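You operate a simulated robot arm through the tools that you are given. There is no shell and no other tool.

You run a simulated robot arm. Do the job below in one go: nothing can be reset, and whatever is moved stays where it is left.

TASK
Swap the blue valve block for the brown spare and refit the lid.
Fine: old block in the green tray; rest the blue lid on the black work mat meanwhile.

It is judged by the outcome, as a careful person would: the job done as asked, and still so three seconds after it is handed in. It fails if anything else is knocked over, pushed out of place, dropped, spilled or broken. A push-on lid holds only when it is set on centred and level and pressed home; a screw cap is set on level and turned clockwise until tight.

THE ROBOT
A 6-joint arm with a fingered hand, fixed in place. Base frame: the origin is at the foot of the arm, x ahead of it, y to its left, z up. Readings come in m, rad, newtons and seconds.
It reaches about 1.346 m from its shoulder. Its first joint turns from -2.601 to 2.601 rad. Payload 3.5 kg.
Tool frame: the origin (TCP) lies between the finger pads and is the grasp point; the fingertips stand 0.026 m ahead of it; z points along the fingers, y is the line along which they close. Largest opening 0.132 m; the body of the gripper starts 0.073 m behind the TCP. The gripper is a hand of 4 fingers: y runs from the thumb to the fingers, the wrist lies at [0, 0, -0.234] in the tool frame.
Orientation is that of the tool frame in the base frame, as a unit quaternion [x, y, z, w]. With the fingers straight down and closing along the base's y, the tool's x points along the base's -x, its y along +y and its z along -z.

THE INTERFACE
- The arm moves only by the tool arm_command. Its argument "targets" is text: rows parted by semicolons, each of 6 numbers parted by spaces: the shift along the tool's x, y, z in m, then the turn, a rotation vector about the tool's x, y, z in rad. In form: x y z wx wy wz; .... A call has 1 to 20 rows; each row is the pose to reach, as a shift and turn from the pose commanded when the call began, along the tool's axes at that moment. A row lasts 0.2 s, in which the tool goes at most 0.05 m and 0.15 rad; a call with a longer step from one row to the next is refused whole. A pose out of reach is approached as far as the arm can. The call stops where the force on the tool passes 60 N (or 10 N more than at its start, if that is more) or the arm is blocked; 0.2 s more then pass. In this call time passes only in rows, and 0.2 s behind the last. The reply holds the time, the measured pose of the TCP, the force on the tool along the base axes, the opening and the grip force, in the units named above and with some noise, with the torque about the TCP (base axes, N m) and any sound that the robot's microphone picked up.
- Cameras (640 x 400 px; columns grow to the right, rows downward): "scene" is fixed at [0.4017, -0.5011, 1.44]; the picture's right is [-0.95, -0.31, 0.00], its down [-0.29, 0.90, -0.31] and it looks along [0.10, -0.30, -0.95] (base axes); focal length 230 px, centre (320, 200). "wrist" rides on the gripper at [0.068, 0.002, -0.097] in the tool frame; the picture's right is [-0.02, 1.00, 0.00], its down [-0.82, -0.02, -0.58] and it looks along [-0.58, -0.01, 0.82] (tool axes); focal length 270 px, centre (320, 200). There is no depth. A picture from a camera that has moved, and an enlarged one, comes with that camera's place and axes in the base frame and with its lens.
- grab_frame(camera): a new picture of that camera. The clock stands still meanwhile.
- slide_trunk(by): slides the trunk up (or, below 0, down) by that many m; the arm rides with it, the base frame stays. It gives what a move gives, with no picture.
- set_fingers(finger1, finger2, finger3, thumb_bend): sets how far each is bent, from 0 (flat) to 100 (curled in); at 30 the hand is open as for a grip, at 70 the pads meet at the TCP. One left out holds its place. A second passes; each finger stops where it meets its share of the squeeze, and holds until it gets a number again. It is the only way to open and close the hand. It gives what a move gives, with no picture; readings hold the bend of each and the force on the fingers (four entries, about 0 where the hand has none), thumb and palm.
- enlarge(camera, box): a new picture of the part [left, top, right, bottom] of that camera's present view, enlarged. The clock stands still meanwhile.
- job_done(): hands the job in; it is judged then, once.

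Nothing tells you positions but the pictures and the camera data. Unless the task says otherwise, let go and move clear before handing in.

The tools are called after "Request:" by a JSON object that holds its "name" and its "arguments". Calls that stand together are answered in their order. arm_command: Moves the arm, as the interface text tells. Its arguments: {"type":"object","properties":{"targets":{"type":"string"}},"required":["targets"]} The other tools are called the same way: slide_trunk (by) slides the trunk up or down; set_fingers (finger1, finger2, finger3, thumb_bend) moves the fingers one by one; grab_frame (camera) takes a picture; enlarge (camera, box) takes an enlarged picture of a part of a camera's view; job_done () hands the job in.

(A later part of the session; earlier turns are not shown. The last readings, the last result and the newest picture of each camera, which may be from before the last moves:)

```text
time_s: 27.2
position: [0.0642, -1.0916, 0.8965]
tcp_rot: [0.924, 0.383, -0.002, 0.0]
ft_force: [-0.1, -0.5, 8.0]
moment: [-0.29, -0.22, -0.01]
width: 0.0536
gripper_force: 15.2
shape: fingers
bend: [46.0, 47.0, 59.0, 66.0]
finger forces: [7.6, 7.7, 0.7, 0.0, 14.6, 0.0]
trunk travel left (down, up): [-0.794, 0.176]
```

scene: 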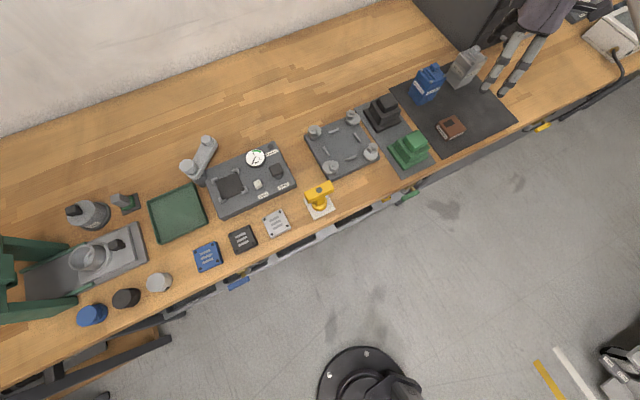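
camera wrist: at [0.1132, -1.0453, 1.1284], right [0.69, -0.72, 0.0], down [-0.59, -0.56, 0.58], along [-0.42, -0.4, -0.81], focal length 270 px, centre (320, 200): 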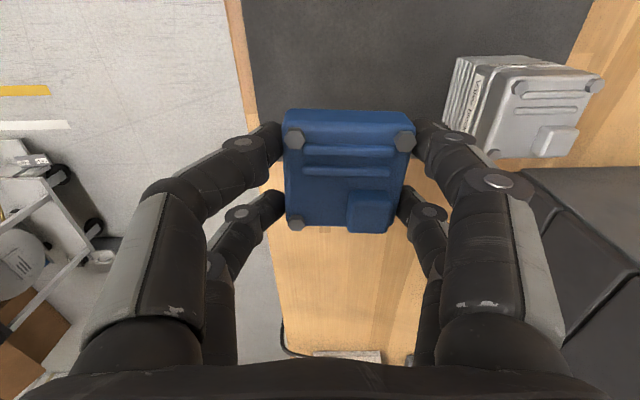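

Contact with the mat at TCP z 0.8965 (8 N). I'll ease off slightly and open the hand.

Request:
{"name": "slide_trunk", "arguments": {"by": 0.001}}

Request:
{"name": "set_fingers", "arguments": {"finger1": 36, "finger2": 36, "finger3": 36, "thumb_bend": 52}}

Request:
{"name": "grab_frame", "arguments": {"camera": "wrist"}}

Request:
{"name": "enlarge", "arguments": {"camera": "scene", "box": [440, 50, 540, 140]}}

```text
time_s: 27.7
position: [0.064, -1.0913, 0.8967]
tcp_rot: [0.924, 0.383, -0.002, 0.0]
ft_force: [-0.4, -1.0, 3.4]
moment: [-0.18, -0.13, 0.0]
width: 0.0537
gripper_force: 15.7
shape: fingers
bend: [46.0, 47.0, 59.0, 66.0]
finger forces: [7.7, 7.6, 0.7, 0.1, 14.6, 0.0]
trunk travel left (down, up): [-0.795, 0.175]
```

```text
time_s: 28.7
position: [0.0648, -1.091, 0.8958]
tcp_rot: [0.924, 0.383, -0.002, -0.001]
ft_force: [-0.5, 0.2, -0.2]
moment: [0.02, 0.0, -0.02]
width: 0.0856
gripper_force: 0.1
shape: fingers
bend: [36.0, 36.0, 36.0, 52.0]
finger forces: [0.0, 0.1, 0.1, 0.0, 0.0, 0.1]
trunk travel left (down, up): [-0.795, 0.175]
```

```text
taken
camera wrist: at [0.1134, -1.0451, 0.9925], right [0.69, -0.72, 0.0], down [-0.59, -0.56, 0.58], along [-0.42, -0.4, -0.81], focal length 270 px, centre (320, 200)
```

wrist: 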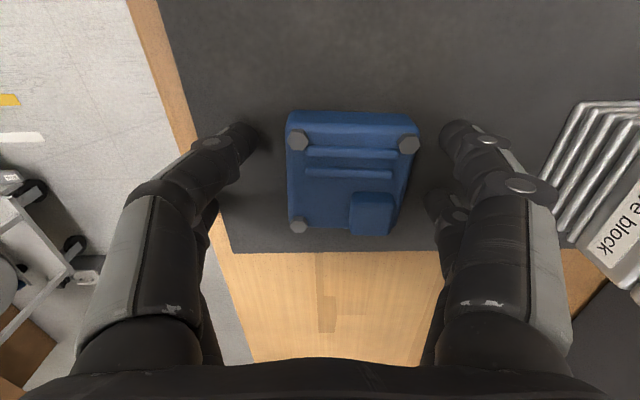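

```text
4.44 times, centred on (490, 95) of scene
camera zoom: at [0.4017, -0.5011, 1.44], right [-0.95, -0.31, 0.0], down [-0.29, 0.9, -0.31], along [0.1, -0.3, -0.95], focal length 1024 px, centre (-436, 667)
```

zoom: 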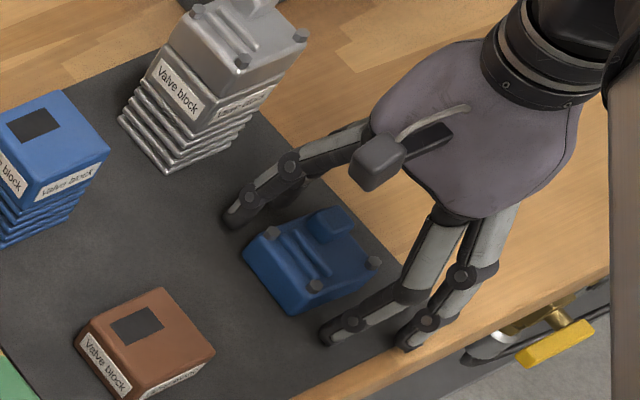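

The lid rests flat on the mat. I'll open up, rise clear, and go back over the blue block.

Request:
{"name": "set_fingers", "arguments": {"finger1": 30, "finger2": 30, "finger3": 30, "thumb_bend": 30}}

Request:
{"name": "slide_trunk", "arguments": {"by": 0.134}}

Request:
{"name": "arm_command", "arguments": {"targets": "0.02 0.02 0 0 0 0; 0.045 0.045 0 0 0 0; 0.07 0.07 0 0 0 0; 0.095 0.095 0 0 0 0; 0.12 0.12 0 0 0 0; 0.1402 0.139 0 0 0 0; 0.1402 0.139 0 0 0 0"}}

Request:
{"name": "grab_frame", "arguments": {"camera": "wrist"}}

Request:
{"name": "enlarge", "arguments": {"camera": "wrist", "box": [260, 20, 420, 180]}}

```text
time_s: 29.7
position: [0.0636, -1.0918, 0.8959]
tcp_rot: [0.924, 0.382, -0.003, -0.001]
ft_force: [-0.4, 0.1, 0.3]
moment: [-0.03, 0.0, 0.0]
width: 0.1324
gripper_force: 0.0
shape: fingers
bend: [30.0, 30.0, 30.0, 30.0]
finger forces: [0.0, 0.0, 0.0, 0.0, 0.0, 0.0]
trunk travel left (down, up): [-0.795, 0.175]
```

```text
time_s: 31.3
position: [0.063, -1.0913, 1.0294]
tcp_rot: [0.924, 0.383, -0.003, -0.001]
ft_force: [-0.2, 0.4, -0.4]
moment: [-0.02, 0.0, 0.01]
width: 0.1325
gripper_force: 0.0
shape: fingers
bend: [30.0, 30.0, 30.0, 30.0]
finger forces: [0.0, 0.1, 0.0, 0.1, 0.1, 0.0]
trunk travel left (down, up): [-0.929, 0.041]
```

```text
time_s: 32.9
position: [0.2612, -1.0893, 1.0298]
tcp_rot: [0.924, 0.383, -0.003, -0.001]
ft_force: [-0.4, -0.4, 0.1]
moment: [0.0, -0.03, -0.02]
width: 0.1325
gripper_force: 0.0
shape: fingers
bend: [30.0, 30.0, 30.0, 30.0]
finger forces: [0.0, 0.0, 0.1, 0.0, 0.1, 0.1]
trunk travel left (down, up): [-0.929, 0.041]
```

```text
taken
camera wrist: at [0.3101, -1.0434, 1.1265], right [0.69, -0.72, 0.0], down [-0.59, -0.56, 0.58], along [-0.42, -0.4, -0.81], focal length 270 px, centre (320, 200)
```

wrist: 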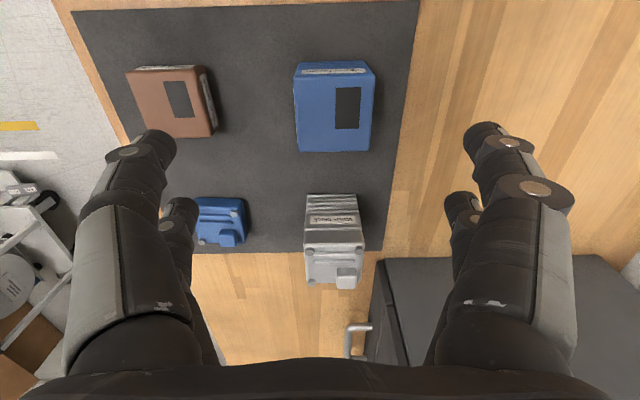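

```text
2.50 times, centred on (340, 100) of wrist
camera zoom: at [0.3101, -1.0434, 1.1265], right [0.69, -0.72, 0.0], down [-0.59, -0.56, 0.58], along [-0.42, -0.4, -0.81], focal length 676 px, centre (270, 450)
```

zoom: 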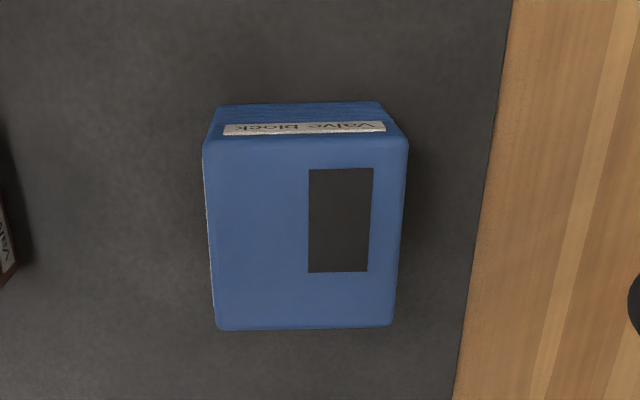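

The blue block is centred 12 mm along +y from the TCP, about 55 mm square. I'll lower to its mid-height, with the tips above the ribbed base, and pre-close.

Request:
{"name": "slide_trunk", "arguments": {"by": -0.105}}

Request:
{"name": "set_fingers", "arguments": {"finger1": 41, "finger2": 41, "finger3": 41, "thumb_bend": 56}}

Request:
{"name": "grab_frame", "arguments": {"camera": "wrist"}}

Request:
{"name": "enlarge", "arguments": {"camera": "scene", "box": [400, 40, 500, 120]}}

```text
time_s: 34.3
position: [0.2613, -1.0891, 0.9268]
tcp_rot: [0.924, 0.383, -0.002, 0.0]
ft_force: [-0.3, 0.0, -1.0]
moment: [-0.03, -0.01, 0.01]
width: 0.1326
gripper_force: 0.1
shape: fingers
bend: [30.0, 30.0, 30.0, 30.0]
finger forces: [0.0, 0.0, 0.0, 0.0, 0.0, 0.0]
trunk travel left (down, up): [-0.824, 0.146]
```

```text
time_s: 35.3
position: [0.2606, -1.0899, 0.9253]
tcp_rot: [0.924, 0.382, -0.002, -0.001]
ft_force: [0.3, 0.0, -0.3]
moment: [0.0, 0.04, -0.03]
width: 0.0714
gripper_force: 0.0
shape: fingers
bend: [41.0, 41.0, 41.0, 56.0]
finger forces: [0.0, 0.1, 0.0, 0.0, 0.1, 0.1]
trunk travel left (down, up): [-0.824, 0.146]
```

```text
taken
camera wrist: at [0.3097, -1.0434, 1.0215], right [0.69, -0.72, 0.0], down [-0.59, -0.56, 0.58], along [-0.42, -0.4, -0.81], focal length 270 px, centre (320, 200)
```

wrist: 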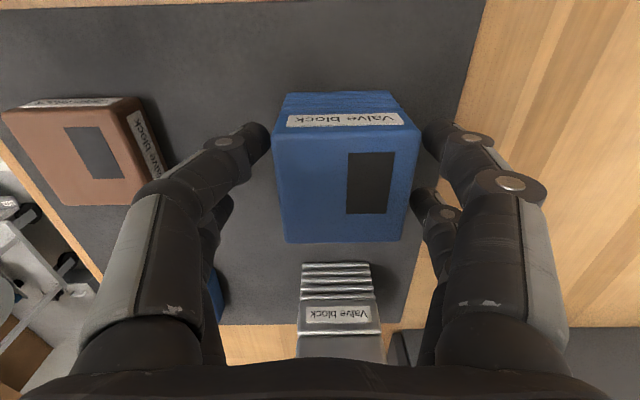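

```text
5.00 times, centred on (450, 80) of scene
camera zoom: at [0.4017, -0.5011, 1.44], right [-0.95, -0.31, 0.0], down [-0.29, 0.9, -0.31], along [0.1, -0.3, -0.95], focal length 1153 px, centre (-330, 800)
```

zoom: 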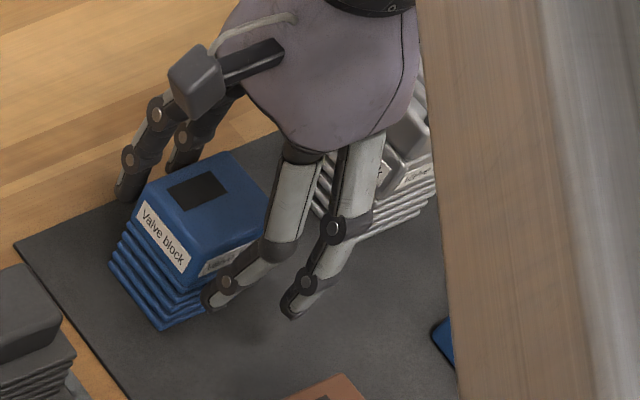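

Everything is clear. I'll raise 3 mm to keep the tips off the base, bring the fingers a bit closer so both sides meet together, then grip.

Request:
{"name": "slide_trunk", "arguments": {"by": 0.003}}

Request:
{"name": "set_fingers", "arguments": {"finger1": 44, "finger2": 44, "finger3": 44, "thumb_bend": 56}}

Request:
{"name": "enlarge", "arguments": {"camera": "wrist", "box": [200, 80, 480, 260]}}

```text
time_s: 35.8
position: [0.2606, -1.0906, 0.9287]
tcp_rot: [0.924, 0.383, -0.002, -0.001]
ft_force: [0.0, 0.3, 0.0]
moment: [0.01, -0.01, -0.01]
width: 0.0717
gripper_force: 0.1
shape: fingers
bend: [41.0, 41.0, 41.0, 56.0]
finger forces: [0.0, 0.0, 0.1, 0.0, 0.0, 0.0]
trunk travel left (down, up): [-0.827, 0.143]
```

```text
time_s: 36.8
position: [0.2601, -1.0892, 0.9285]
tcp_rot: [0.924, 0.382, -0.003, -0.001]
ft_force: [1.1, 0.1, 0.4]
moment: [0.02, 0.0, -0.02]
width: 0.0666
gripper_force: 0.2
shape: fingers
bend: [44.0, 44.0, 44.0, 56.0]
finger forces: [0.0, 0.1, 0.0, 0.0, 0.0, 0.1]
trunk travel left (down, up): [-0.827, 0.143]
```

```text
2.22 times, centred on (340, 170) of wrist
camera zoom: at [0.3097, -1.0435, 1.0245], right [0.69, -0.72, 0.0], down [-0.59, -0.56, 0.58], along [-0.42, -0.4, -0.81], focal length 601 px, centre (276, 267)
```

zoom: 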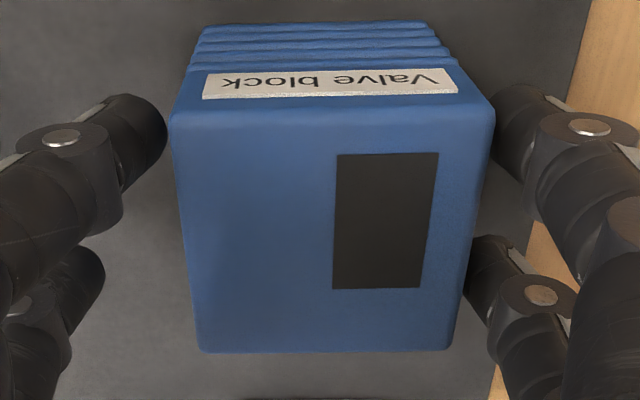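

I see now that the left side is the thumb (near) plus finger3 (far), and the right side is fingers 1 and 2. I'll bring finger3 level with the thumb before gripping.

Request:
{"name": "set_fingers", "arguments": {"finger1": 44, "finger2": 44, "finger3": 56, "thumb_bend": 56}}

Request:
{"name": "enlarge", "arguments": {"camera": "wrist", "box": [200, 80, 480, 260]}}

```text
time_s: 37.8
position: [0.2597, -1.0908, 0.9282]
tcp_rot: [0.924, 0.382, -0.002, 0.0]
ft_force: [0.1, -0.9, 0.8]
moment: [-0.02, -0.01, -0.01]
width: 0.0668
gripper_force: 0.0
shape: fingers
bend: [44.0, 44.0, 56.0, 56.0]
finger forces: [0.0, 0.1, 0.0, 0.0, 0.1, 0.0]
trunk travel left (down, up): [-0.827, 0.143]
```

```text
2.22 times, centred on (340, 170) of wrist
camera zoom: at [0.3097, -1.0435, 1.0245], right [0.69, -0.72, 0.0], down [-0.59, -0.56, 0.58], along [-0.42, -0.4, -0.81], focal length 601 px, centre (276, 267)
```

zoom: 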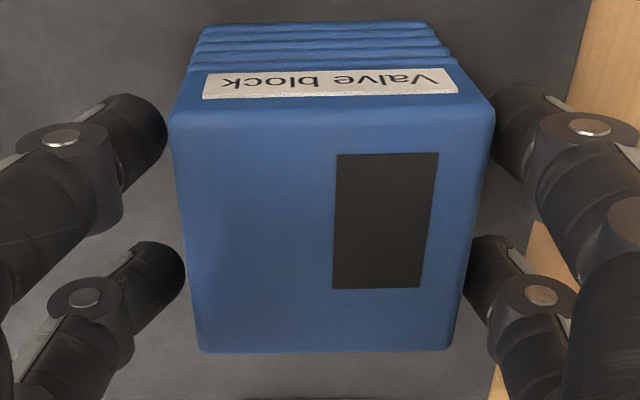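

Both sides are now evenly spaced, so I'll close the grip on the blue block.

Request:
{"name": "set_fingers", "arguments": {"finger1": 60, "finger2": 60, "finger3": 72, "thumb_bend": 72}}

Request:
{"name": "enlarge", "arguments": {"camera": "wrist", "box": [200, 80, 480, 260]}}

Request:
{"name": "enlarge", "arguments": {"camera": "scene", "box": [400, 40, 500, 120]}}

```text
time_s: 38.8
position: [0.259, -1.0898, 0.9283]
tcp_rot: [0.924, 0.382, -0.002, -0.001]
ft_force: [-1.1, 1.4, -0.1]
moment: [-0.01, -0.01, 0.02]
width: 0.0537
gripper_force: 16.8
shape: fingers
bend: [45.0, 45.0, 63.0, 66.0]
finger forces: [8.3, 8.5, 6.6, 0.0, 10.7, 0.0]
trunk travel left (down, up): [-0.827, 0.143]
```

```text
2.22 times, centred on (340, 170) of wrist
camera zoom: at [0.3097, -1.0435, 1.0245], right [0.69, -0.72, 0.0], down [-0.59, -0.56, 0.58], along [-0.42, -0.4, -0.81], focal length 601 px, centre (276, 267)
```

zoom: 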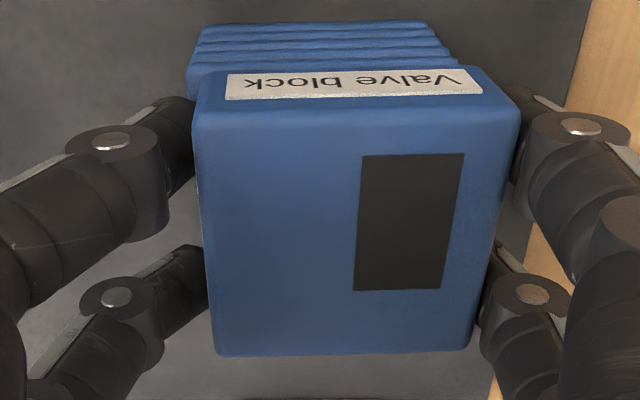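

```text
5.00 times, centred on (450, 80) of scene
camera zoom: at [0.4017, -0.5011, 1.44], right [-0.95, -0.31, 0.0], down [-0.29, 0.9, -0.31], along [0.1, -0.3, -0.95], focal length 1153 px, centre (-330, 800)
```

zoom: 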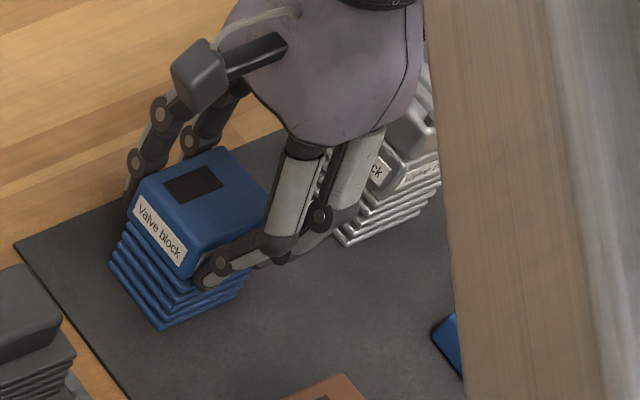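

The block slid about 4 mm on the ribs while the base stayed still, so it is a separate part. I'll lift it a little and check.

Request:
{"name": "slide_trunk", "arguments": {"by": 0.015}}

Request:
{"name": "enlarge", "arguments": {"camera": "wrist", "box": [200, 60, 480, 260]}}

Request:
{"name": "enlarge", "arguments": {"camera": "scene", "box": [400, 40, 500, 120]}}

```text
time_s: 39.4
position: [0.2603, -1.0908, 0.9427]
tcp_rot: [0.924, 0.382, -0.002, -0.001]
ft_force: [-0.1, 1.0, -2.5]
moment: [0.01, 0.03, -0.04]
width: 0.054
gripper_force: 17.6
shape: fingers
bend: [45.0, 45.0, 63.0, 66.0]
finger forces: [8.6, 8.6, 6.5, 0.0, 10.6, 0.0]
trunk travel left (down, up): [-0.842, 0.128]
```

```text
2.00 times, centred on (340, 160) of wrist
camera zoom: at [0.3098, -1.0438, 1.0392], right [0.69, -0.72, 0.0], down [-0.59, -0.56, 0.58], along [-0.42, -0.4, -0.81], focal length 541 px, centre (280, 280)
```

zoom: 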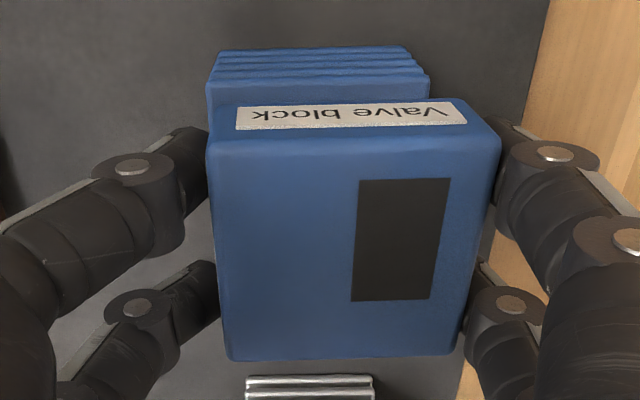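

```text
5.00 times, centred on (450, 80) of scene
camera zoom: at [0.4017, -0.5011, 1.44], right [-0.95, -0.31, 0.0], down [-0.29, 0.9, -0.31], along [0.1, -0.3, -0.95], focal length 1153 px, centre (-330, 800)
```

zoom: 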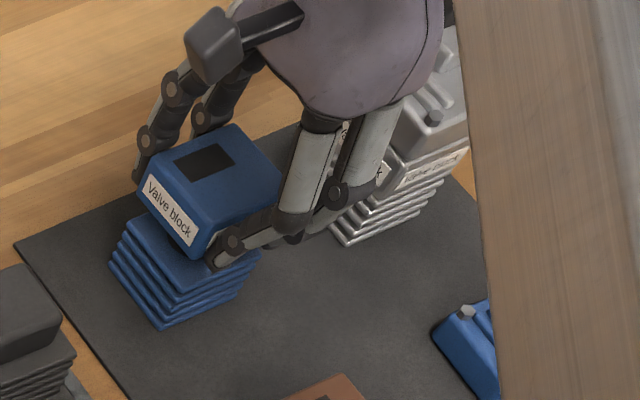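

The block lifts freely off the ribbed base. I'll raise it well clear and look at the base's top, then plan the path to the green tray.

Request:
{"name": "slide_trunk", "arguments": {"by": 0.12}}

Request:
{"name": "enlarge", "arguments": {"camera": "scene", "box": [400, 40, 500, 120]}}

Request:
{"name": "grab_frame", "arguments": {"camera": "wrist"}}

Request:
{"name": "grab_frame", "arguments": {"camera": "scene"}}

```text
time_s: 40.9
position: [0.2598, -1.0892, 1.0616]
tcp_rot: [0.924, 0.383, -0.003, -0.001]
ft_force: [0.4, 0.1, -2.2]
moment: [0.0, 0.03, 0.02]
width: 0.0536
gripper_force: 17.0
shape: fingers
bend: [45.0, 45.0, 63.0, 66.0]
finger forces: [8.6, 8.4, 6.3, 0.0, 10.6, 0.0]
trunk travel left (down, up): [-0.962, 0.008]
```

```text
5.00 times, centred on (450, 80) of scene
camera zoom: at [0.4017, -0.5011, 1.44], right [-0.95, -0.31, 0.0], down [-0.29, 0.9, -0.31], along [0.1, -0.3, -0.95], focal length 1153 px, centre (-330, 800)
```

zoom: 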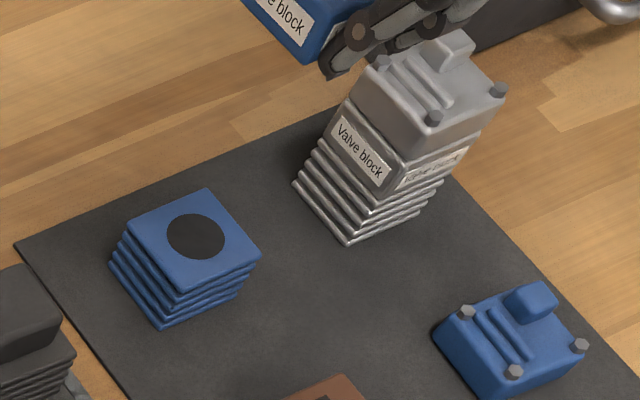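

```text
taken
camera wrist: at [0.3098, -1.0438, 1.1592], right [0.69, -0.72, 0.0], down [-0.59, -0.56, 0.58], along [-0.42, -0.4, -0.81], focal length 270 px, centre (320, 200)
```

wrist: 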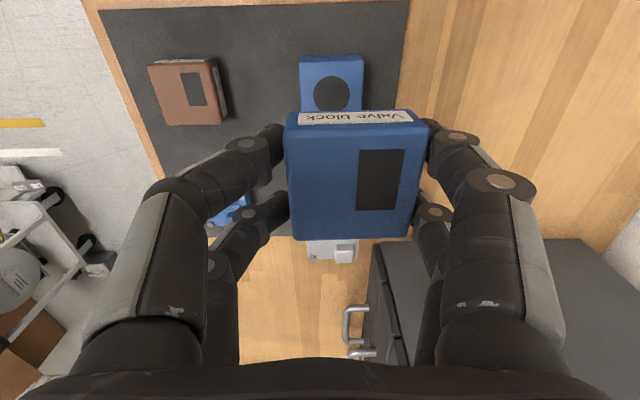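

```text
taken
```

scene: 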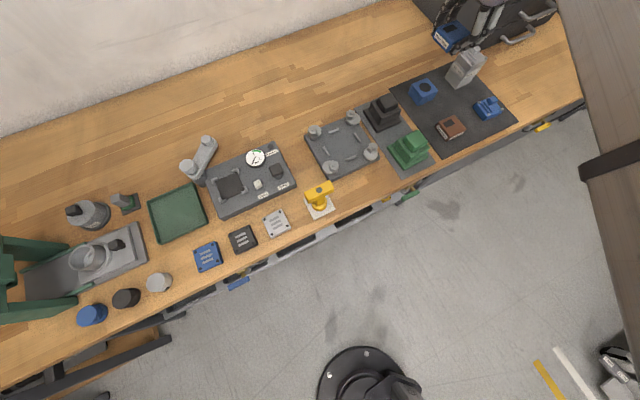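

The ribbed base has a flat top with a dark disc, which is where the spare goes. The green tray is centred near (0.786, -0.534). I'll carry the block there along the front of the bench, clear of the tall items.

Request:
{"name": "arm_command", "arguments": {"targets": "0.0306 -0.033 0 0 0 0; 0.0612 -0.066 0 0 0 0; 0.0918 -0.099 0 0 0 0; 0.1223 -0.1319 0 0 0 0; 0.1529 -0.1649 0 0 0 0; 0.1835 -0.1979 0 0 0 0; 0.2259 -0.1992 0 0 0 0; 0.2684 -0.2005 0 0 0 0; 0.3108 -0.2018 0 0 0 0; 0.3532 -0.2031 0 0 0 0; 0.3956 -0.2044 0 0 0 0; 0.4381 -0.2056 0 0 0 0; 0.4805 -0.2069 0 0 0 0; 0.5229 -0.2082 0 0 0 0; 0.5654 -0.2095 0 0 0 0; 0.6078 -0.2108 0 0 0 0; 0.6502 -0.2121 0 0 0 0; 0.6879 -0.1885 0 0 0 0; 0.7256 -0.165 0 0 0 0; 0.7633 -0.1414 0 0 0 0"}}

Request:
{"name": "grab_frame", "arguments": {"camera": "wrist"}}

Request:
{"name": "grab_frame", "arguments": {"camera": "scene"}}

```text
time_s: 45.1
position: [0.7009, -0.4513, 1.0633]
tcp_rot: [0.924, 0.383, -0.003, -0.001]
ft_force: [-0.1, 0.0, -1.4]
moment: [-0.03, 0.02, 0.0]
width: 0.0535
gripper_force: 16.7
shape: fingers
bend: [45.0, 45.0, 63.0, 66.0]
finger forces: [8.5, 8.3, 6.3, 0.0, 10.4, 0.0]
trunk travel left (down, up): [-0.962, 0.008]
```

```text
taken
camera wrist: at [0.7506, -0.4054, 1.1591], right [0.69, -0.72, 0.0], down [-0.59, -0.56, 0.58], along [-0.42, -0.4, -0.81], focal length 270 px, centre (320, 200)
```

wrist: 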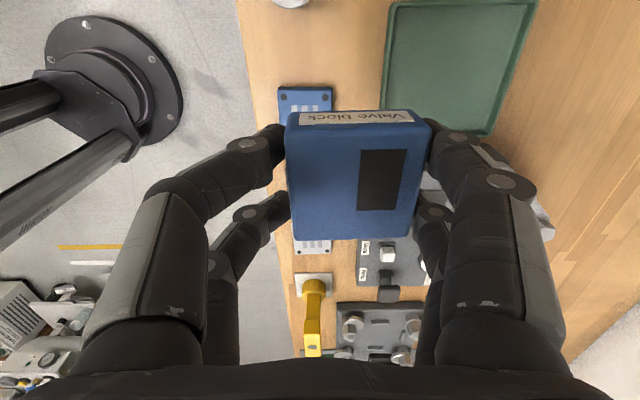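

```text
taken
```

scene: 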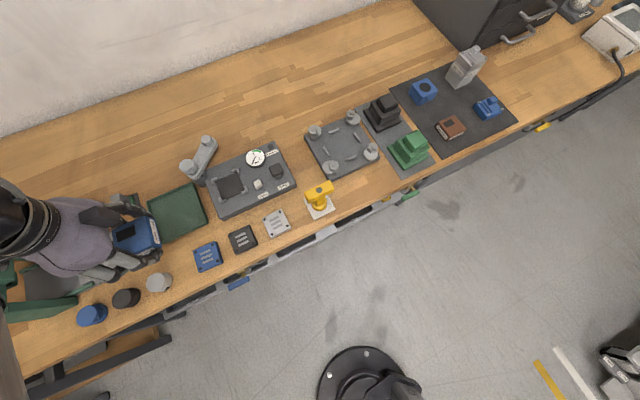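

I'm in front of the tray, and the lever assembly stays clear to the side. I'll move over the tray centre at this height.

Request:
{"name": "arm_command", "arguments": {"targets": "0.002 0.03 0 0 0 0; 0.004 0.06 0 0 0 0; 0.005 0.09 0 0 0 0; 0.005 0.1054 0 0 0 0; 0.005 0.1054 0 0 0 0"}}

Request:
{"name": "grab_frame", "arguments": {"camera": "wrist"}}

Request:
{"name": "enlarge", "arguments": {"camera": "scene", "box": [60, 120, 260, 280]}}

```text
time_s: 46.3
position: [0.7777, -0.522, 1.0631]
tcp_rot: [0.924, 0.383, -0.003, 0.0]
ft_force: [-0.2, 0.1, -1.8]
moment: [0.01, 0.02, -0.03]
width: 0.0535
gripper_force: 17.1
shape: fingers
bend: [45.0, 45.0, 63.0, 66.0]
finger forces: [8.6, 8.4, 6.3, 0.1, 10.4, 0.1]
trunk travel left (down, up): [-0.962, 0.008]
```

```text
taken
camera wrist: at [0.827, -0.4758, 1.1594], right [0.69, -0.72, 0.0], down [-0.59, -0.56, 0.58], along [-0.42, -0.4, -0.81], focal length 270 px, centre (320, 200)
```

wrist: 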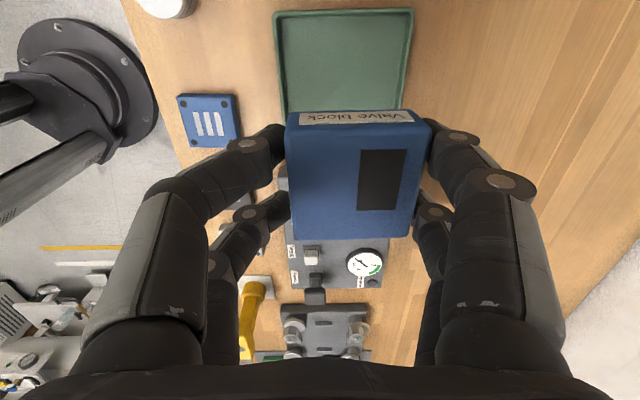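

```text
2.50 times, centred on (160, 200) of scene
camera zoom: at [0.4017, -0.5011, 1.44], right [-0.95, -0.31, 0.0], down [-0.29, 0.9, -0.31], along [0.1, -0.3, -0.95], focal length 576 px, centre (720, 200)
```

zoom: 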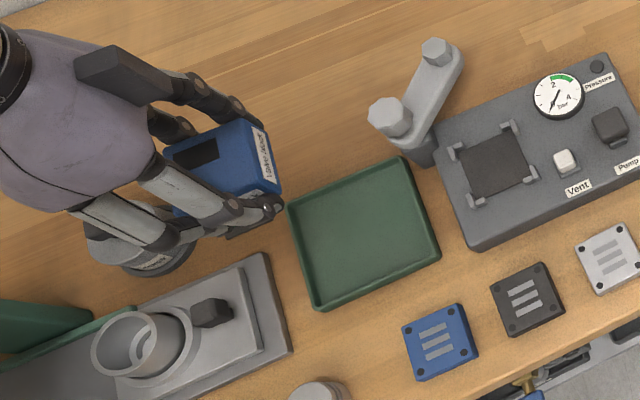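

The tray's centre is about 7 mm in x and 8 mm in y from where the block hangs, so I'll nudge over and recheck before lowering.

Request:
{"name": "arm_command", "arguments": {"targets": "0.007 0.008 0 0 0 0; 0.007 0.008 0 0 0 0"}}

Request:
{"name": "slide_trunk", "arguments": {"by": -0.1}}

Request:
{"name": "grab_frame", "arguments": {"camera": "wrist"}}

Request:
{"name": "enlarge", "arguments": {"camera": "scene", "box": [100, 150, 240, 260]}}

```text
time_s: 46.9
position: [0.7888, -0.5229, 1.0621]
tcp_rot: [0.924, 0.383, -0.002, -0.001]
ft_force: [-0.8, -0.1, -1.6]
moment: [0.03, 0.03, 0.0]
width: 0.0536
gripper_force: 16.3
shape: fingers
bend: [45.0, 45.0, 63.0, 66.0]
finger forces: [8.5, 8.3, 6.4, 0.1, 10.4, 0.0]
trunk travel left (down, up): [-0.962, 0.008]
```

```text
time_s: 48.3
position: [0.7877, -0.5221, 0.9627]
tcp_rot: [0.924, 0.383, -0.002, -0.001]
ft_force: [0.3, -1.1, -2.8]
moment: [0.04, -0.01, 0.01]
width: 0.0536
gripper_force: 16.7
shape: fingers
bend: [45.0, 45.0, 63.0, 66.0]
finger forces: [8.5, 8.3, 6.3, 0.1, 10.4, 0.0]
trunk travel left (down, up): [-0.862, 0.108]
```

```text
taken
camera wrist: at [0.8378, -0.4761, 1.0595], right [0.69, -0.72, 0.0], down [-0.59, -0.56, 0.58], along [-0.42, -0.4, -0.81], focal length 270 px, centre (320, 200)
```

wrist: 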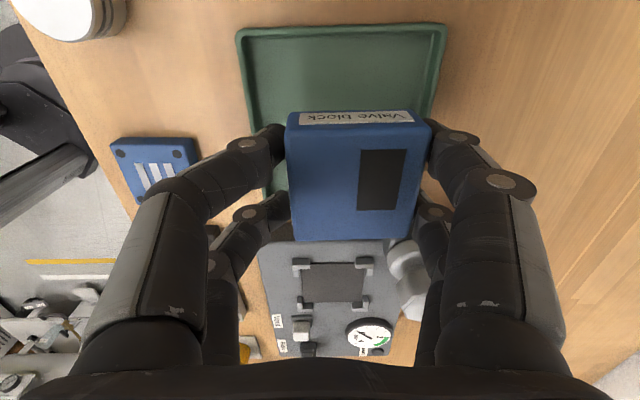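

```text
3.64 times, centred on (170, 205) of scene
camera zoom: at [0.4017, -0.5011, 1.44], right [-0.95, -0.31, 0.0], down [-0.29, 0.9, -0.31], along [0.1, -0.3, -0.95], focal length 838 px, centre (866, 182)
```

zoom: 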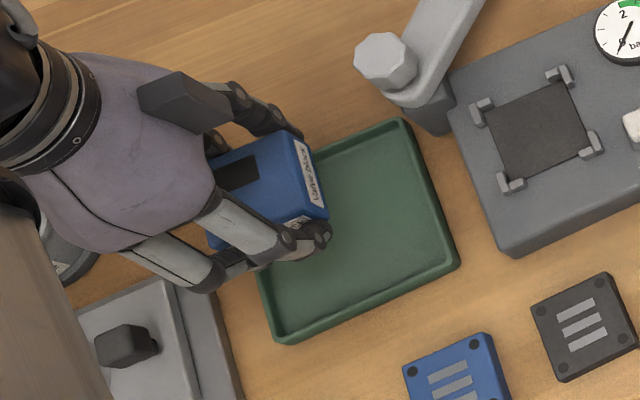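

The block is now centred over the tray to within a millimetre or two. I'll lower further in stages.

Request:
{"name": "slide_trunk", "arguments": {"by": -0.048}}

Request:
{"name": "grab_frame", "arguments": {"camera": "wrist"}}

Request:
{"name": "enlarge", "arguments": {"camera": "scene", "box": [130, 160, 230, 250]}}

```text
time_s: 49.2
position: [0.7883, -0.5228, 0.9151]
tcp_rot: [0.924, 0.383, -0.002, -0.001]
ft_force: [-0.2, -0.4, -1.6]
moment: [0.03, 0.03, -0.01]
width: 0.0537
gripper_force: 16.9
shape: fingers
bend: [45.0, 45.0, 63.0, 66.0]
finger forces: [8.5, 8.3, 6.4, 0.1, 10.5, 0.0]
trunk travel left (down, up): [-0.814, 0.156]
```

```text
taken
camera wrist: at [0.8377, -0.4761, 1.0114], right [0.69, -0.72, 0.0], down [-0.59, -0.56, 0.58], along [-0.42, -0.4, -0.81], focal length 270 px, centre (320, 200)
```

wrist: 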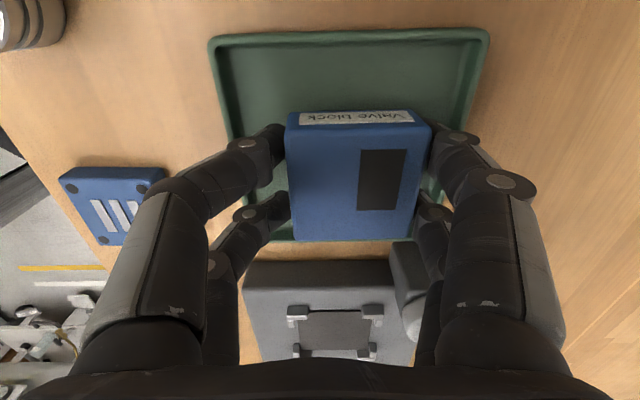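

```text
4.44 times, centred on (180, 205) of scene
camera zoom: at [0.4017, -0.5011, 1.44], right [-0.95, -0.31, 0.0], down [-0.29, 0.9, -0.31], along [0.1, -0.3, -0.95], focal length 1024 px, centre (942, 178)
```

zoom: 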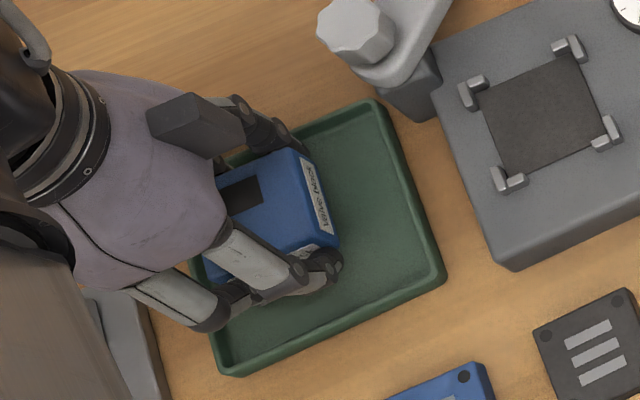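

Request:
{"name": "slide_trunk", "arguments": {"by": -0.009}}

Request:
{"name": "slide_trunk", "arguments": {"by": -0.003}}

Request:
{"name": "slide_trunk", "arguments": {"by": -0.002}}

```text
time_s: 49.7
position: [0.7889, -0.523, 0.9068]
tcp_rot: [0.924, 0.383, -0.002, 0.0]
ft_force: [0.5, 0.0, -2.3]
moment: [0.05, 0.01, 0.01]
width: 0.0536
gripper_force: 16.5
shape: fingers
bend: [45.0, 45.0, 63.0, 66.0]
finger forces: [8.5, 8.4, 6.4, 0.1, 10.4, 0.0]
trunk travel left (down, up): [-0.805, 0.165]
```

```text
time_s: 50.3
position: [0.7888, -0.5225, 0.9036]
tcp_rot: [0.924, 0.382, -0.002, -0.001]
ft_force: [-0.3, -0.7, -1.9]
moment: [0.0, -0.01, -0.02]
width: 0.0534
gripper_force: 16.6
shape: fingers
bend: [45.0, 45.0, 63.0, 66.0]
finger forces: [8.4, 8.3, 6.4, 0.0, 10.4, 0.1]
trunk travel left (down, up): [-0.802, 0.168]
```

```text
time_s: 50.8
position: [0.7879, -0.5225, 0.901]
tcp_rot: [0.924, 0.383, -0.002, 0.0]
ft_force: [-0.3, 0.2, -1.6]
moment: [-0.03, 0.03, -0.01]
width: 0.0534
gripper_force: 16.4
shape: fingers
bend: [45.0, 45.0, 63.0, 66.0]
finger forces: [8.5, 8.3, 6.4, 0.0, 10.4, 0.0]
trunk travel left (down, up): [-0.8, 0.17]
```

Request:
{"name": "slide_trunk", "arguments": {"by": -0.002}}

Request:
{"name": "enlarge", "arguments": {"camera": "scene", "box": [130, 160, 230, 250]}}

Request:
{"name": "enlarge", "arguments": {"camera": "wrist", "box": [200, 80, 480, 260]}}

```text
time_s: 51.3
position: [0.7878, -0.5221, 0.899]
tcp_rot: [0.924, 0.382, -0.002, -0.001]
ft_force: [1.6, -0.4, -2.2]
moment: [0.04, 0.03, 0.0]
width: 0.0534
gripper_force: 16.7
shape: fingers
bend: [45.0, 45.0, 63.0, 66.0]
finger forces: [8.5, 8.3, 6.4, 0.0, 10.4, 0.0]
trunk travel left (down, up): [-0.798, 0.172]
```

```text
4.44 times, centred on (180, 205) of scene
camera zoom: at [0.4017, -0.5011, 1.44], right [-0.95, -0.31, 0.0], down [-0.29, 0.9, -0.31], along [0.1, -0.3, -0.95], focal length 1024 px, centre (942, 178)
```

zoom: 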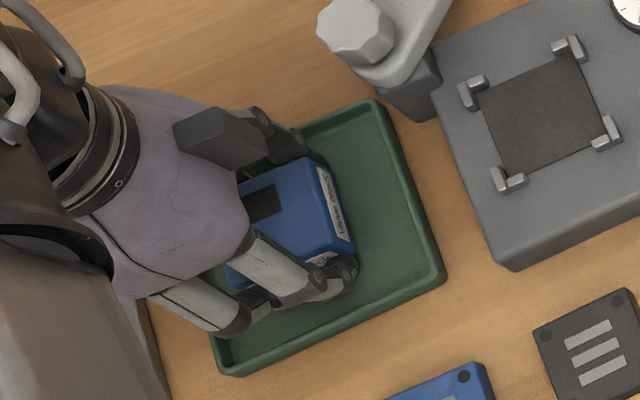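

```text
2.22 times, centred on (340, 170) of wrist
camera zoom: at [0.8378, -0.4762, 0.9954], right [0.69, -0.72, 0.0], down [-0.59, -0.56, 0.58], along [-0.42, -0.4, -0.81], focal length 601 px, centre (276, 267)
```

zoom: 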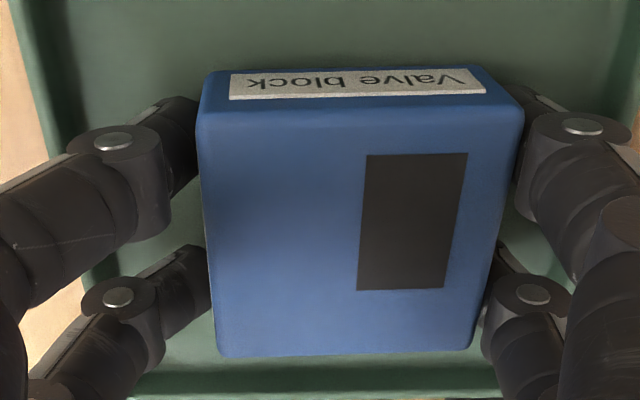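

Request:
{"name": "slide_trunk", "arguments": {"by": -0.002}}

Request:
{"name": "slide_trunk", "arguments": {"by": -0.002}}

```text
time_s: 51.8
position: [0.7877, -0.5229, 0.8966]
tcp_rot: [0.924, 0.382, -0.002, 0.0]
ft_force: [-0.3, 0.5, 0.7]
moment: [-0.1, -0.11, -0.04]
width: 0.0533
gripper_force: 18.1
shape: fingers
bend: [45.0, 45.0, 63.0, 66.0]
finger forces: [10.4, 9.5, 6.3, 0.1, 10.3, 0.0]
trunk travel left (down, up): [-0.796, 0.174]
```

```text
time_s: 52.3
position: [0.786, -0.5214, 0.8975]
tcp_rot: [0.924, 0.383, -0.002, 0.0]
ft_force: [0.5, 0.9, 16.2]
moment: [-0.58, -0.72, 0.05]
width: 0.0537
gripper_force: 24.9
shape: fingers
bend: [44.0, 45.0, 64.0, 66.0]
finger forces: [18.3, 15.7, 5.8, 0.1, 9.6, 0.0]
trunk travel left (down, up): [-0.794, 0.176]
```

The block has touched the tray floor (16 N). I'll ease back 2 mm and open slightly.

Request:
{"name": "slide_trunk", "arguments": {"by": 0.002}}

Request:
{"name": "enlarge", "arguments": {"camera": "wrist", "box": [180, 80, 500, 280]}}

Request:
{"name": "enlarge", "arguments": {"camera": "scene", "box": [130, 160, 230, 250]}}

```text
time_s: 52.9
position: [0.789, -0.5211, 0.897]
tcp_rot: [0.924, 0.382, -0.002, -0.001]
ft_force: [-0.9, 1.2, 0.7]
moment: [-0.06, -0.1, 0.02]
width: 0.0537
gripper_force: 17.7
shape: fingers
bend: [44.0, 45.0, 64.0, 66.0]
finger forces: [10.6, 9.0, 6.2, 0.1, 10.2, 0.0]
trunk travel left (down, up): [-0.796, 0.174]
```

```text
2.00 times, centred on (340, 180) of wrist
camera zoom: at [0.8374, -0.4759, 0.9935], right [0.69, -0.72, 0.0], down [-0.59, -0.56, 0.58], along [-0.42, -0.4, -0.81], focal length 541 px, centre (280, 240)
```

zoom: 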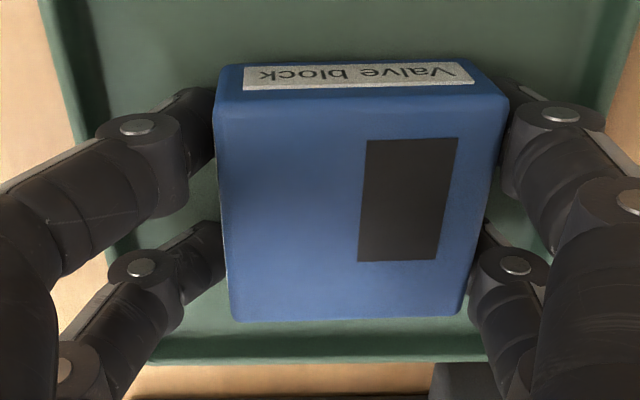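

```text
4.44 times, centred on (180, 205) of scene
camera zoom: at [0.4017, -0.5011, 1.44], right [-0.95, -0.31, 0.0], down [-0.29, 0.9, -0.31], along [0.1, -0.3, -0.95], focal length 1024 px, centre (942, 178)
```

zoom: 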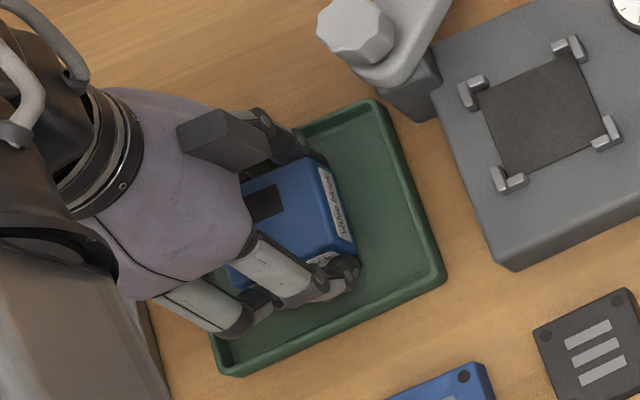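

By my height estimates the block bottom is on the tray floor. The right-hand fingers are near the rim, so I'll open mainly the thumb side to release it.

Request:
{"name": "set_fingers", "arguments": {"finger3": 60, "thumb_bend": 62}}

Request:
{"name": "enlarge", "arguments": {"camera": "wrist", "box": [180, 80, 500, 280]}}

```text
time_s: 53.9
position: [0.7877, -0.5229, 0.8975]
tcp_rot: [0.924, 0.383, -0.002, 0.0]
ft_force: [3.3, -4.0, 10.0]
moment: [-0.48, -0.53, -0.01]
width: 0.0553
gripper_force: 11.4
shape: fingers
bend: [48.0, 48.0, 58.0, 60.0]
finger forces: [9.5, 8.2, 1.8, 0.1, 4.0, 0.0]
trunk travel left (down, up): [-0.796, 0.174]
```

```text
2.00 times, centred on (340, 180) of wrist
camera zoom: at [0.8372, -0.4759, 0.9942], right [0.69, -0.72, 0.0], down [-0.59, -0.56, 0.58], along [-0.42, -0.4, -0.81], focal length 541 px, centre (280, 240)
```

zoom: 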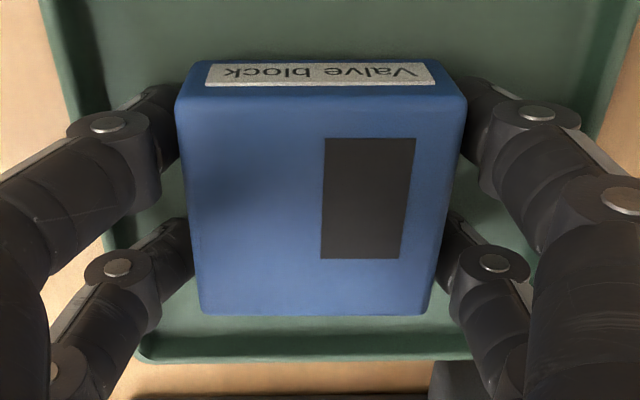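

The fingers' links are resting on the back rim and pressing a little. I'll rise 3 mm to unload that, then open all digits slightly.

Request:
{"name": "slide_trunk", "arguments": {"by": 0.003}}

Request:
{"name": "set_fingers", "arguments": {"finger1": 46, "finger2": 46, "finger3": 56, "thumb_bend": 58}}

Request:
{"name": "enlarge", "arguments": {"camera": "wrist", "box": [180, 80, 500, 280]}}

Request:
{"name": "enlarge", "arguments": {"camera": "scene", "box": [130, 160, 230, 250]}}

```text
time_s: 54.4
position: [0.7882, -0.523, 0.9]
tcp_rot: [0.924, 0.383, -0.003, -0.002]
ft_force: [0.0, 0.0, -0.8]
moment: [0.0, 0.05, -0.04]
width: 0.0549
gripper_force: 7.6
shape: fingers
bend: [49.0, 49.0, 57.0, 59.0]
finger forces: [4.1, 4.1, 2.7, 0.0, 5.5, 0.0]
trunk travel left (down, up): [-0.799, 0.171]
```

```text
time_s: 55.4
position: [0.7871, -0.5228, 0.8999]
tcp_rot: [0.924, 0.383, -0.003, -0.002]
ft_force: [-0.1, 0.9, 0.8]
moment: [-0.01, -0.01, 0.03]
width: 0.0609
gripper_force: 0.2
shape: fingers
bend: [46.0, 46.0, 56.0, 57.0]
finger forces: [0.1, 0.0, 0.0, 0.0, 0.3, 0.1]
trunk travel left (down, up): [-0.799, 0.171]
```

```text
2.00 times, centred on (340, 180) of wrist
camera zoom: at [0.8377, -0.476, 0.9965], right [0.69, -0.72, 0.0], down [-0.59, -0.56, 0.58], along [-0.42, -0.4, -0.81], focal length 541 px, centre (280, 240)
```

zoom: 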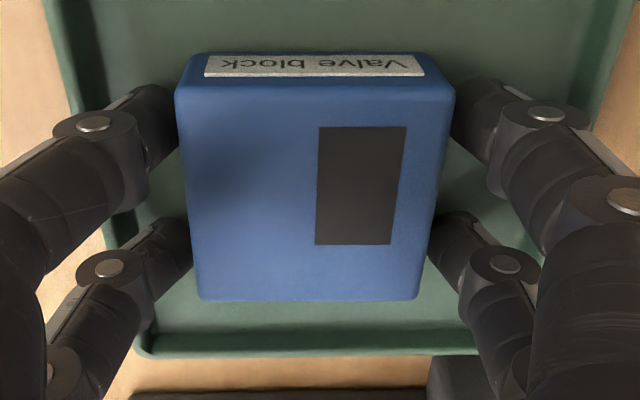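

```text
4.44 times, centred on (180, 205) of scene
camera zoom: at [0.4017, -0.5011, 1.44], right [-0.95, -0.31, 0.0], down [-0.29, 0.9, -0.31], along [0.1, -0.3, -0.95], focal length 1024 px, centre (942, 178)
```

zoom: 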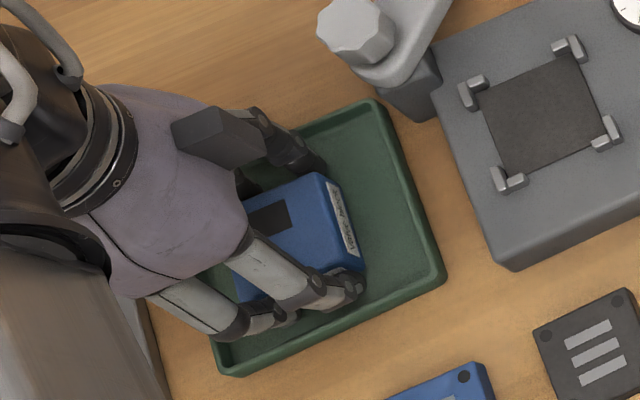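

The block is free in the tray and the tray hasn't moved. I'll go straight up, then check the block.

Request:
{"name": "slide_trunk", "arguments": {"by": 0.04}}

Request:
{"name": "enlarge", "arguments": {"camera": "scene", "box": [130, 160, 230, 250]}}

Request:
{"name": "slide_trunk", "arguments": {"by": 0.12}}

Request:
{"name": "set_fingers", "arguments": {"finger1": 30, "finger2": 30, "finger3": 30, "thumb_bend": 30}}

Request:
{"name": "grab_frame", "arguments": {"camera": "wrist"}}

```text
time_s: 56.2
position: [0.7879, -0.5235, 0.9402]
tcp_rot: [0.924, 0.383, -0.002, -0.001]
ft_force: [-0.9, 0.5, 0.0]
moment: [0.02, 0.0, 0.01]
width: 0.0606
gripper_force: 0.0
shape: fingers
bend: [46.0, 46.0, 56.0, 57.0]
finger forces: [0.0, 0.0, 0.1, 0.0, 0.0, 0.0]
trunk travel left (down, up): [-0.839, 0.131]
```

```text
4.44 times, centred on (180, 205) of scene
camera zoom: at [0.4017, -0.5011, 1.44], right [-0.95, -0.31, 0.0], down [-0.29, 0.9, -0.31], along [0.1, -0.3, -0.95], focal length 1024 px, centre (942, 178)
```

zoom: 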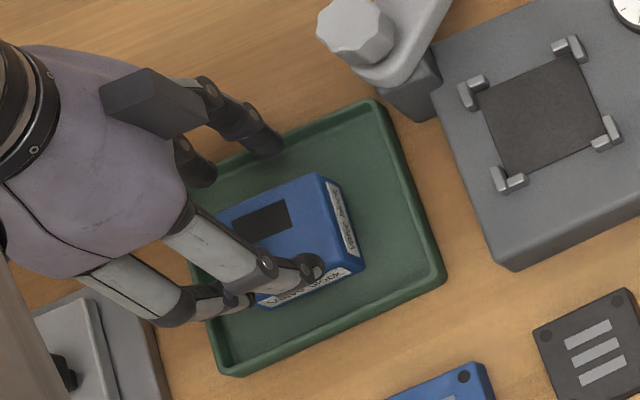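

```text
time_s: 57.7
position: [0.789, -0.5224, 1.0597]
tcp_rot: [0.924, 0.383, -0.002, -0.001]
ft_force: [0.9, 0.0, 0.0]
moment: [0.0, 0.0, 0.0]
width: 0.0605
gripper_force: 0.0
shape: fingers
bend: [46.0, 46.0, 56.0, 57.0]
finger forces: [0.1, 0.1, 0.1, 0.0, 0.0, 0.1]
trunk travel left (down, up): [-0.959, 0.011]
```

```text
time_s: 58.7
position: [0.7884, -0.5238, 1.062]
tcp_rot: [0.924, 0.382, -0.002, -0.001]
ft_force: [-1.0, 0.2, -0.1]
moment: [0.02, 0.01, -0.02]
width: 0.1324
gripper_force: 0.0
shape: fingers
bend: [30.0, 30.0, 30.0, 30.0]
finger forces: [0.0, 0.1, 0.0, 0.0, 0.1, 0.0]
trunk travel left (down, up): [-0.959, 0.011]
```

```text
taken
camera wrist: at [0.8377, -0.4761, 1.1565], right [0.69, -0.72, 0.0], down [-0.59, -0.56, 0.58], along [-0.42, -0.4, -0.81], focal length 270 px, centre (320, 200)
```

wrist: 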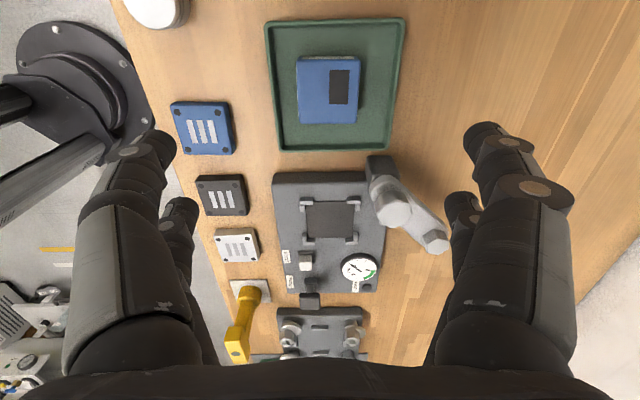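

The old block is lying in the tray. Next is the brown spare at about (0.170, -0.999). I'll go back along the same front path and stop with the TCP about 12 mm toward the front of its centre, to match the reach offset at the base.

Request:
{"name": "arm_command", "arguments": {"targets": "-0.004 -0.0378 0 0 0 0; -0.008 -0.0756 0 0 0 0; -0.012 -0.1134 0 0 0 0; -0.0497 -0.137 0 0 0 0; -0.0875 -0.1605 0 0 0 0; -0.1252 -0.1841 0 0 0 0; -0.1719 -0.1827 0 0 0 0; -0.2185 -0.1813 0 0 0 0; -0.2652 -0.1799 0 0 0 0; -0.3118 -0.1785 0 0 0 0; -0.3585 -0.1771 0 0 0 0; -0.4052 -0.1756 0 0 0 0; -0.4518 -0.1742 0 0 0 0; -0.4985 -0.1728 0 0 0 0; -0.5451 -0.1714 0 0 0 0; -0.5918 -0.17 0 0 0 0; -0.6376 -0.1557 0 0 0 0; -0.6834 -0.1413 0 0 0 0; -0.7292 -0.127 0 0 0 0; -0.775 -0.1127 0 0 0 0"}}

Request:
{"name": "grab_frame", "arguments": {"camera": "wrist"}}

Request:
{"name": "enlarge", "arguments": {"camera": "scene", "box": [130, 150, 250, 260]}}

Request:
{"name": "enlarge", "arguments": {"camera": "scene", "box": [380, 40, 540, 160]}}

```text
time_s: 62.9
position: [0.1609, -0.9913, 1.0594]
tcp_rot: [0.924, 0.383, -0.002, -0.002]
ft_force: [1.2, -0.2, -0.2]
moment: [0.0, -0.02, 0.0]
width: 0.1327
gripper_force: 0.0
shape: fingers
bend: [30.0, 30.0, 30.0, 30.0]
finger forces: [0.0, 0.0, 0.0, 0.1, 0.0, 0.1]
out of reach, approached as far as the arm can: row 7, 12, 13
trunk travel left (down, up): [-0.959, 0.011]
```

```text
taken
camera wrist: at [0.2111, -0.9452, 1.1561], right [0.69, -0.72, 0.0], down [-0.59, -0.56, 0.58], along [-0.42, -0.4, -0.81], focal length 270 px, centre (320, 200)
```

wrist: 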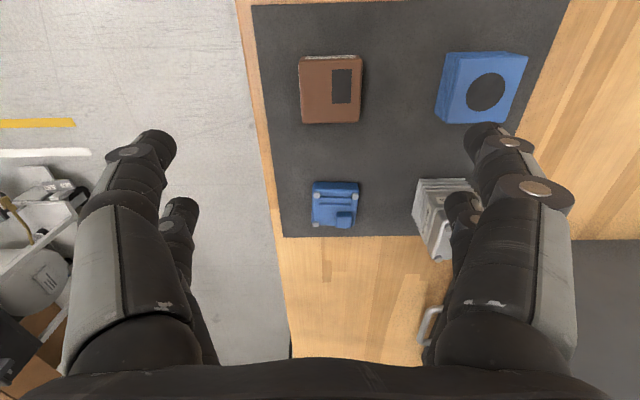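

```text
3.64 times, centred on (190, 205) of scene
camera zoom: at [0.4017, -0.5011, 1.44], right [-0.95, -0.31, 0.0], down [-0.29, 0.9, -0.31], along [0.1, -0.3, -0.95], focal length 838 px, centre (793, 182)
```

zoom: 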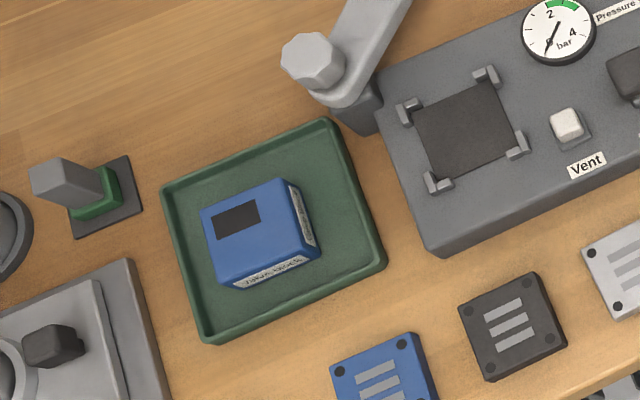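

```text
3.33 times, centred on (460, 100) of scene
camera zoom: at [0.4017, -0.5011, 1.44], right [-0.95, -0.31, 0.0], down [-0.29, 0.9, -0.31], along [0.1, -0.3, -0.95], focal length 768 px, centre (-147, 533)
```

zoom: 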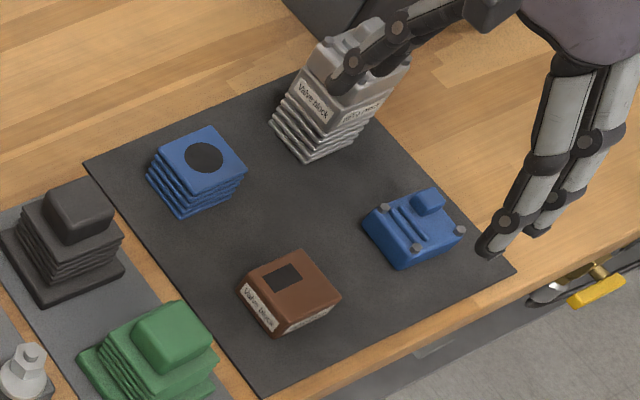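

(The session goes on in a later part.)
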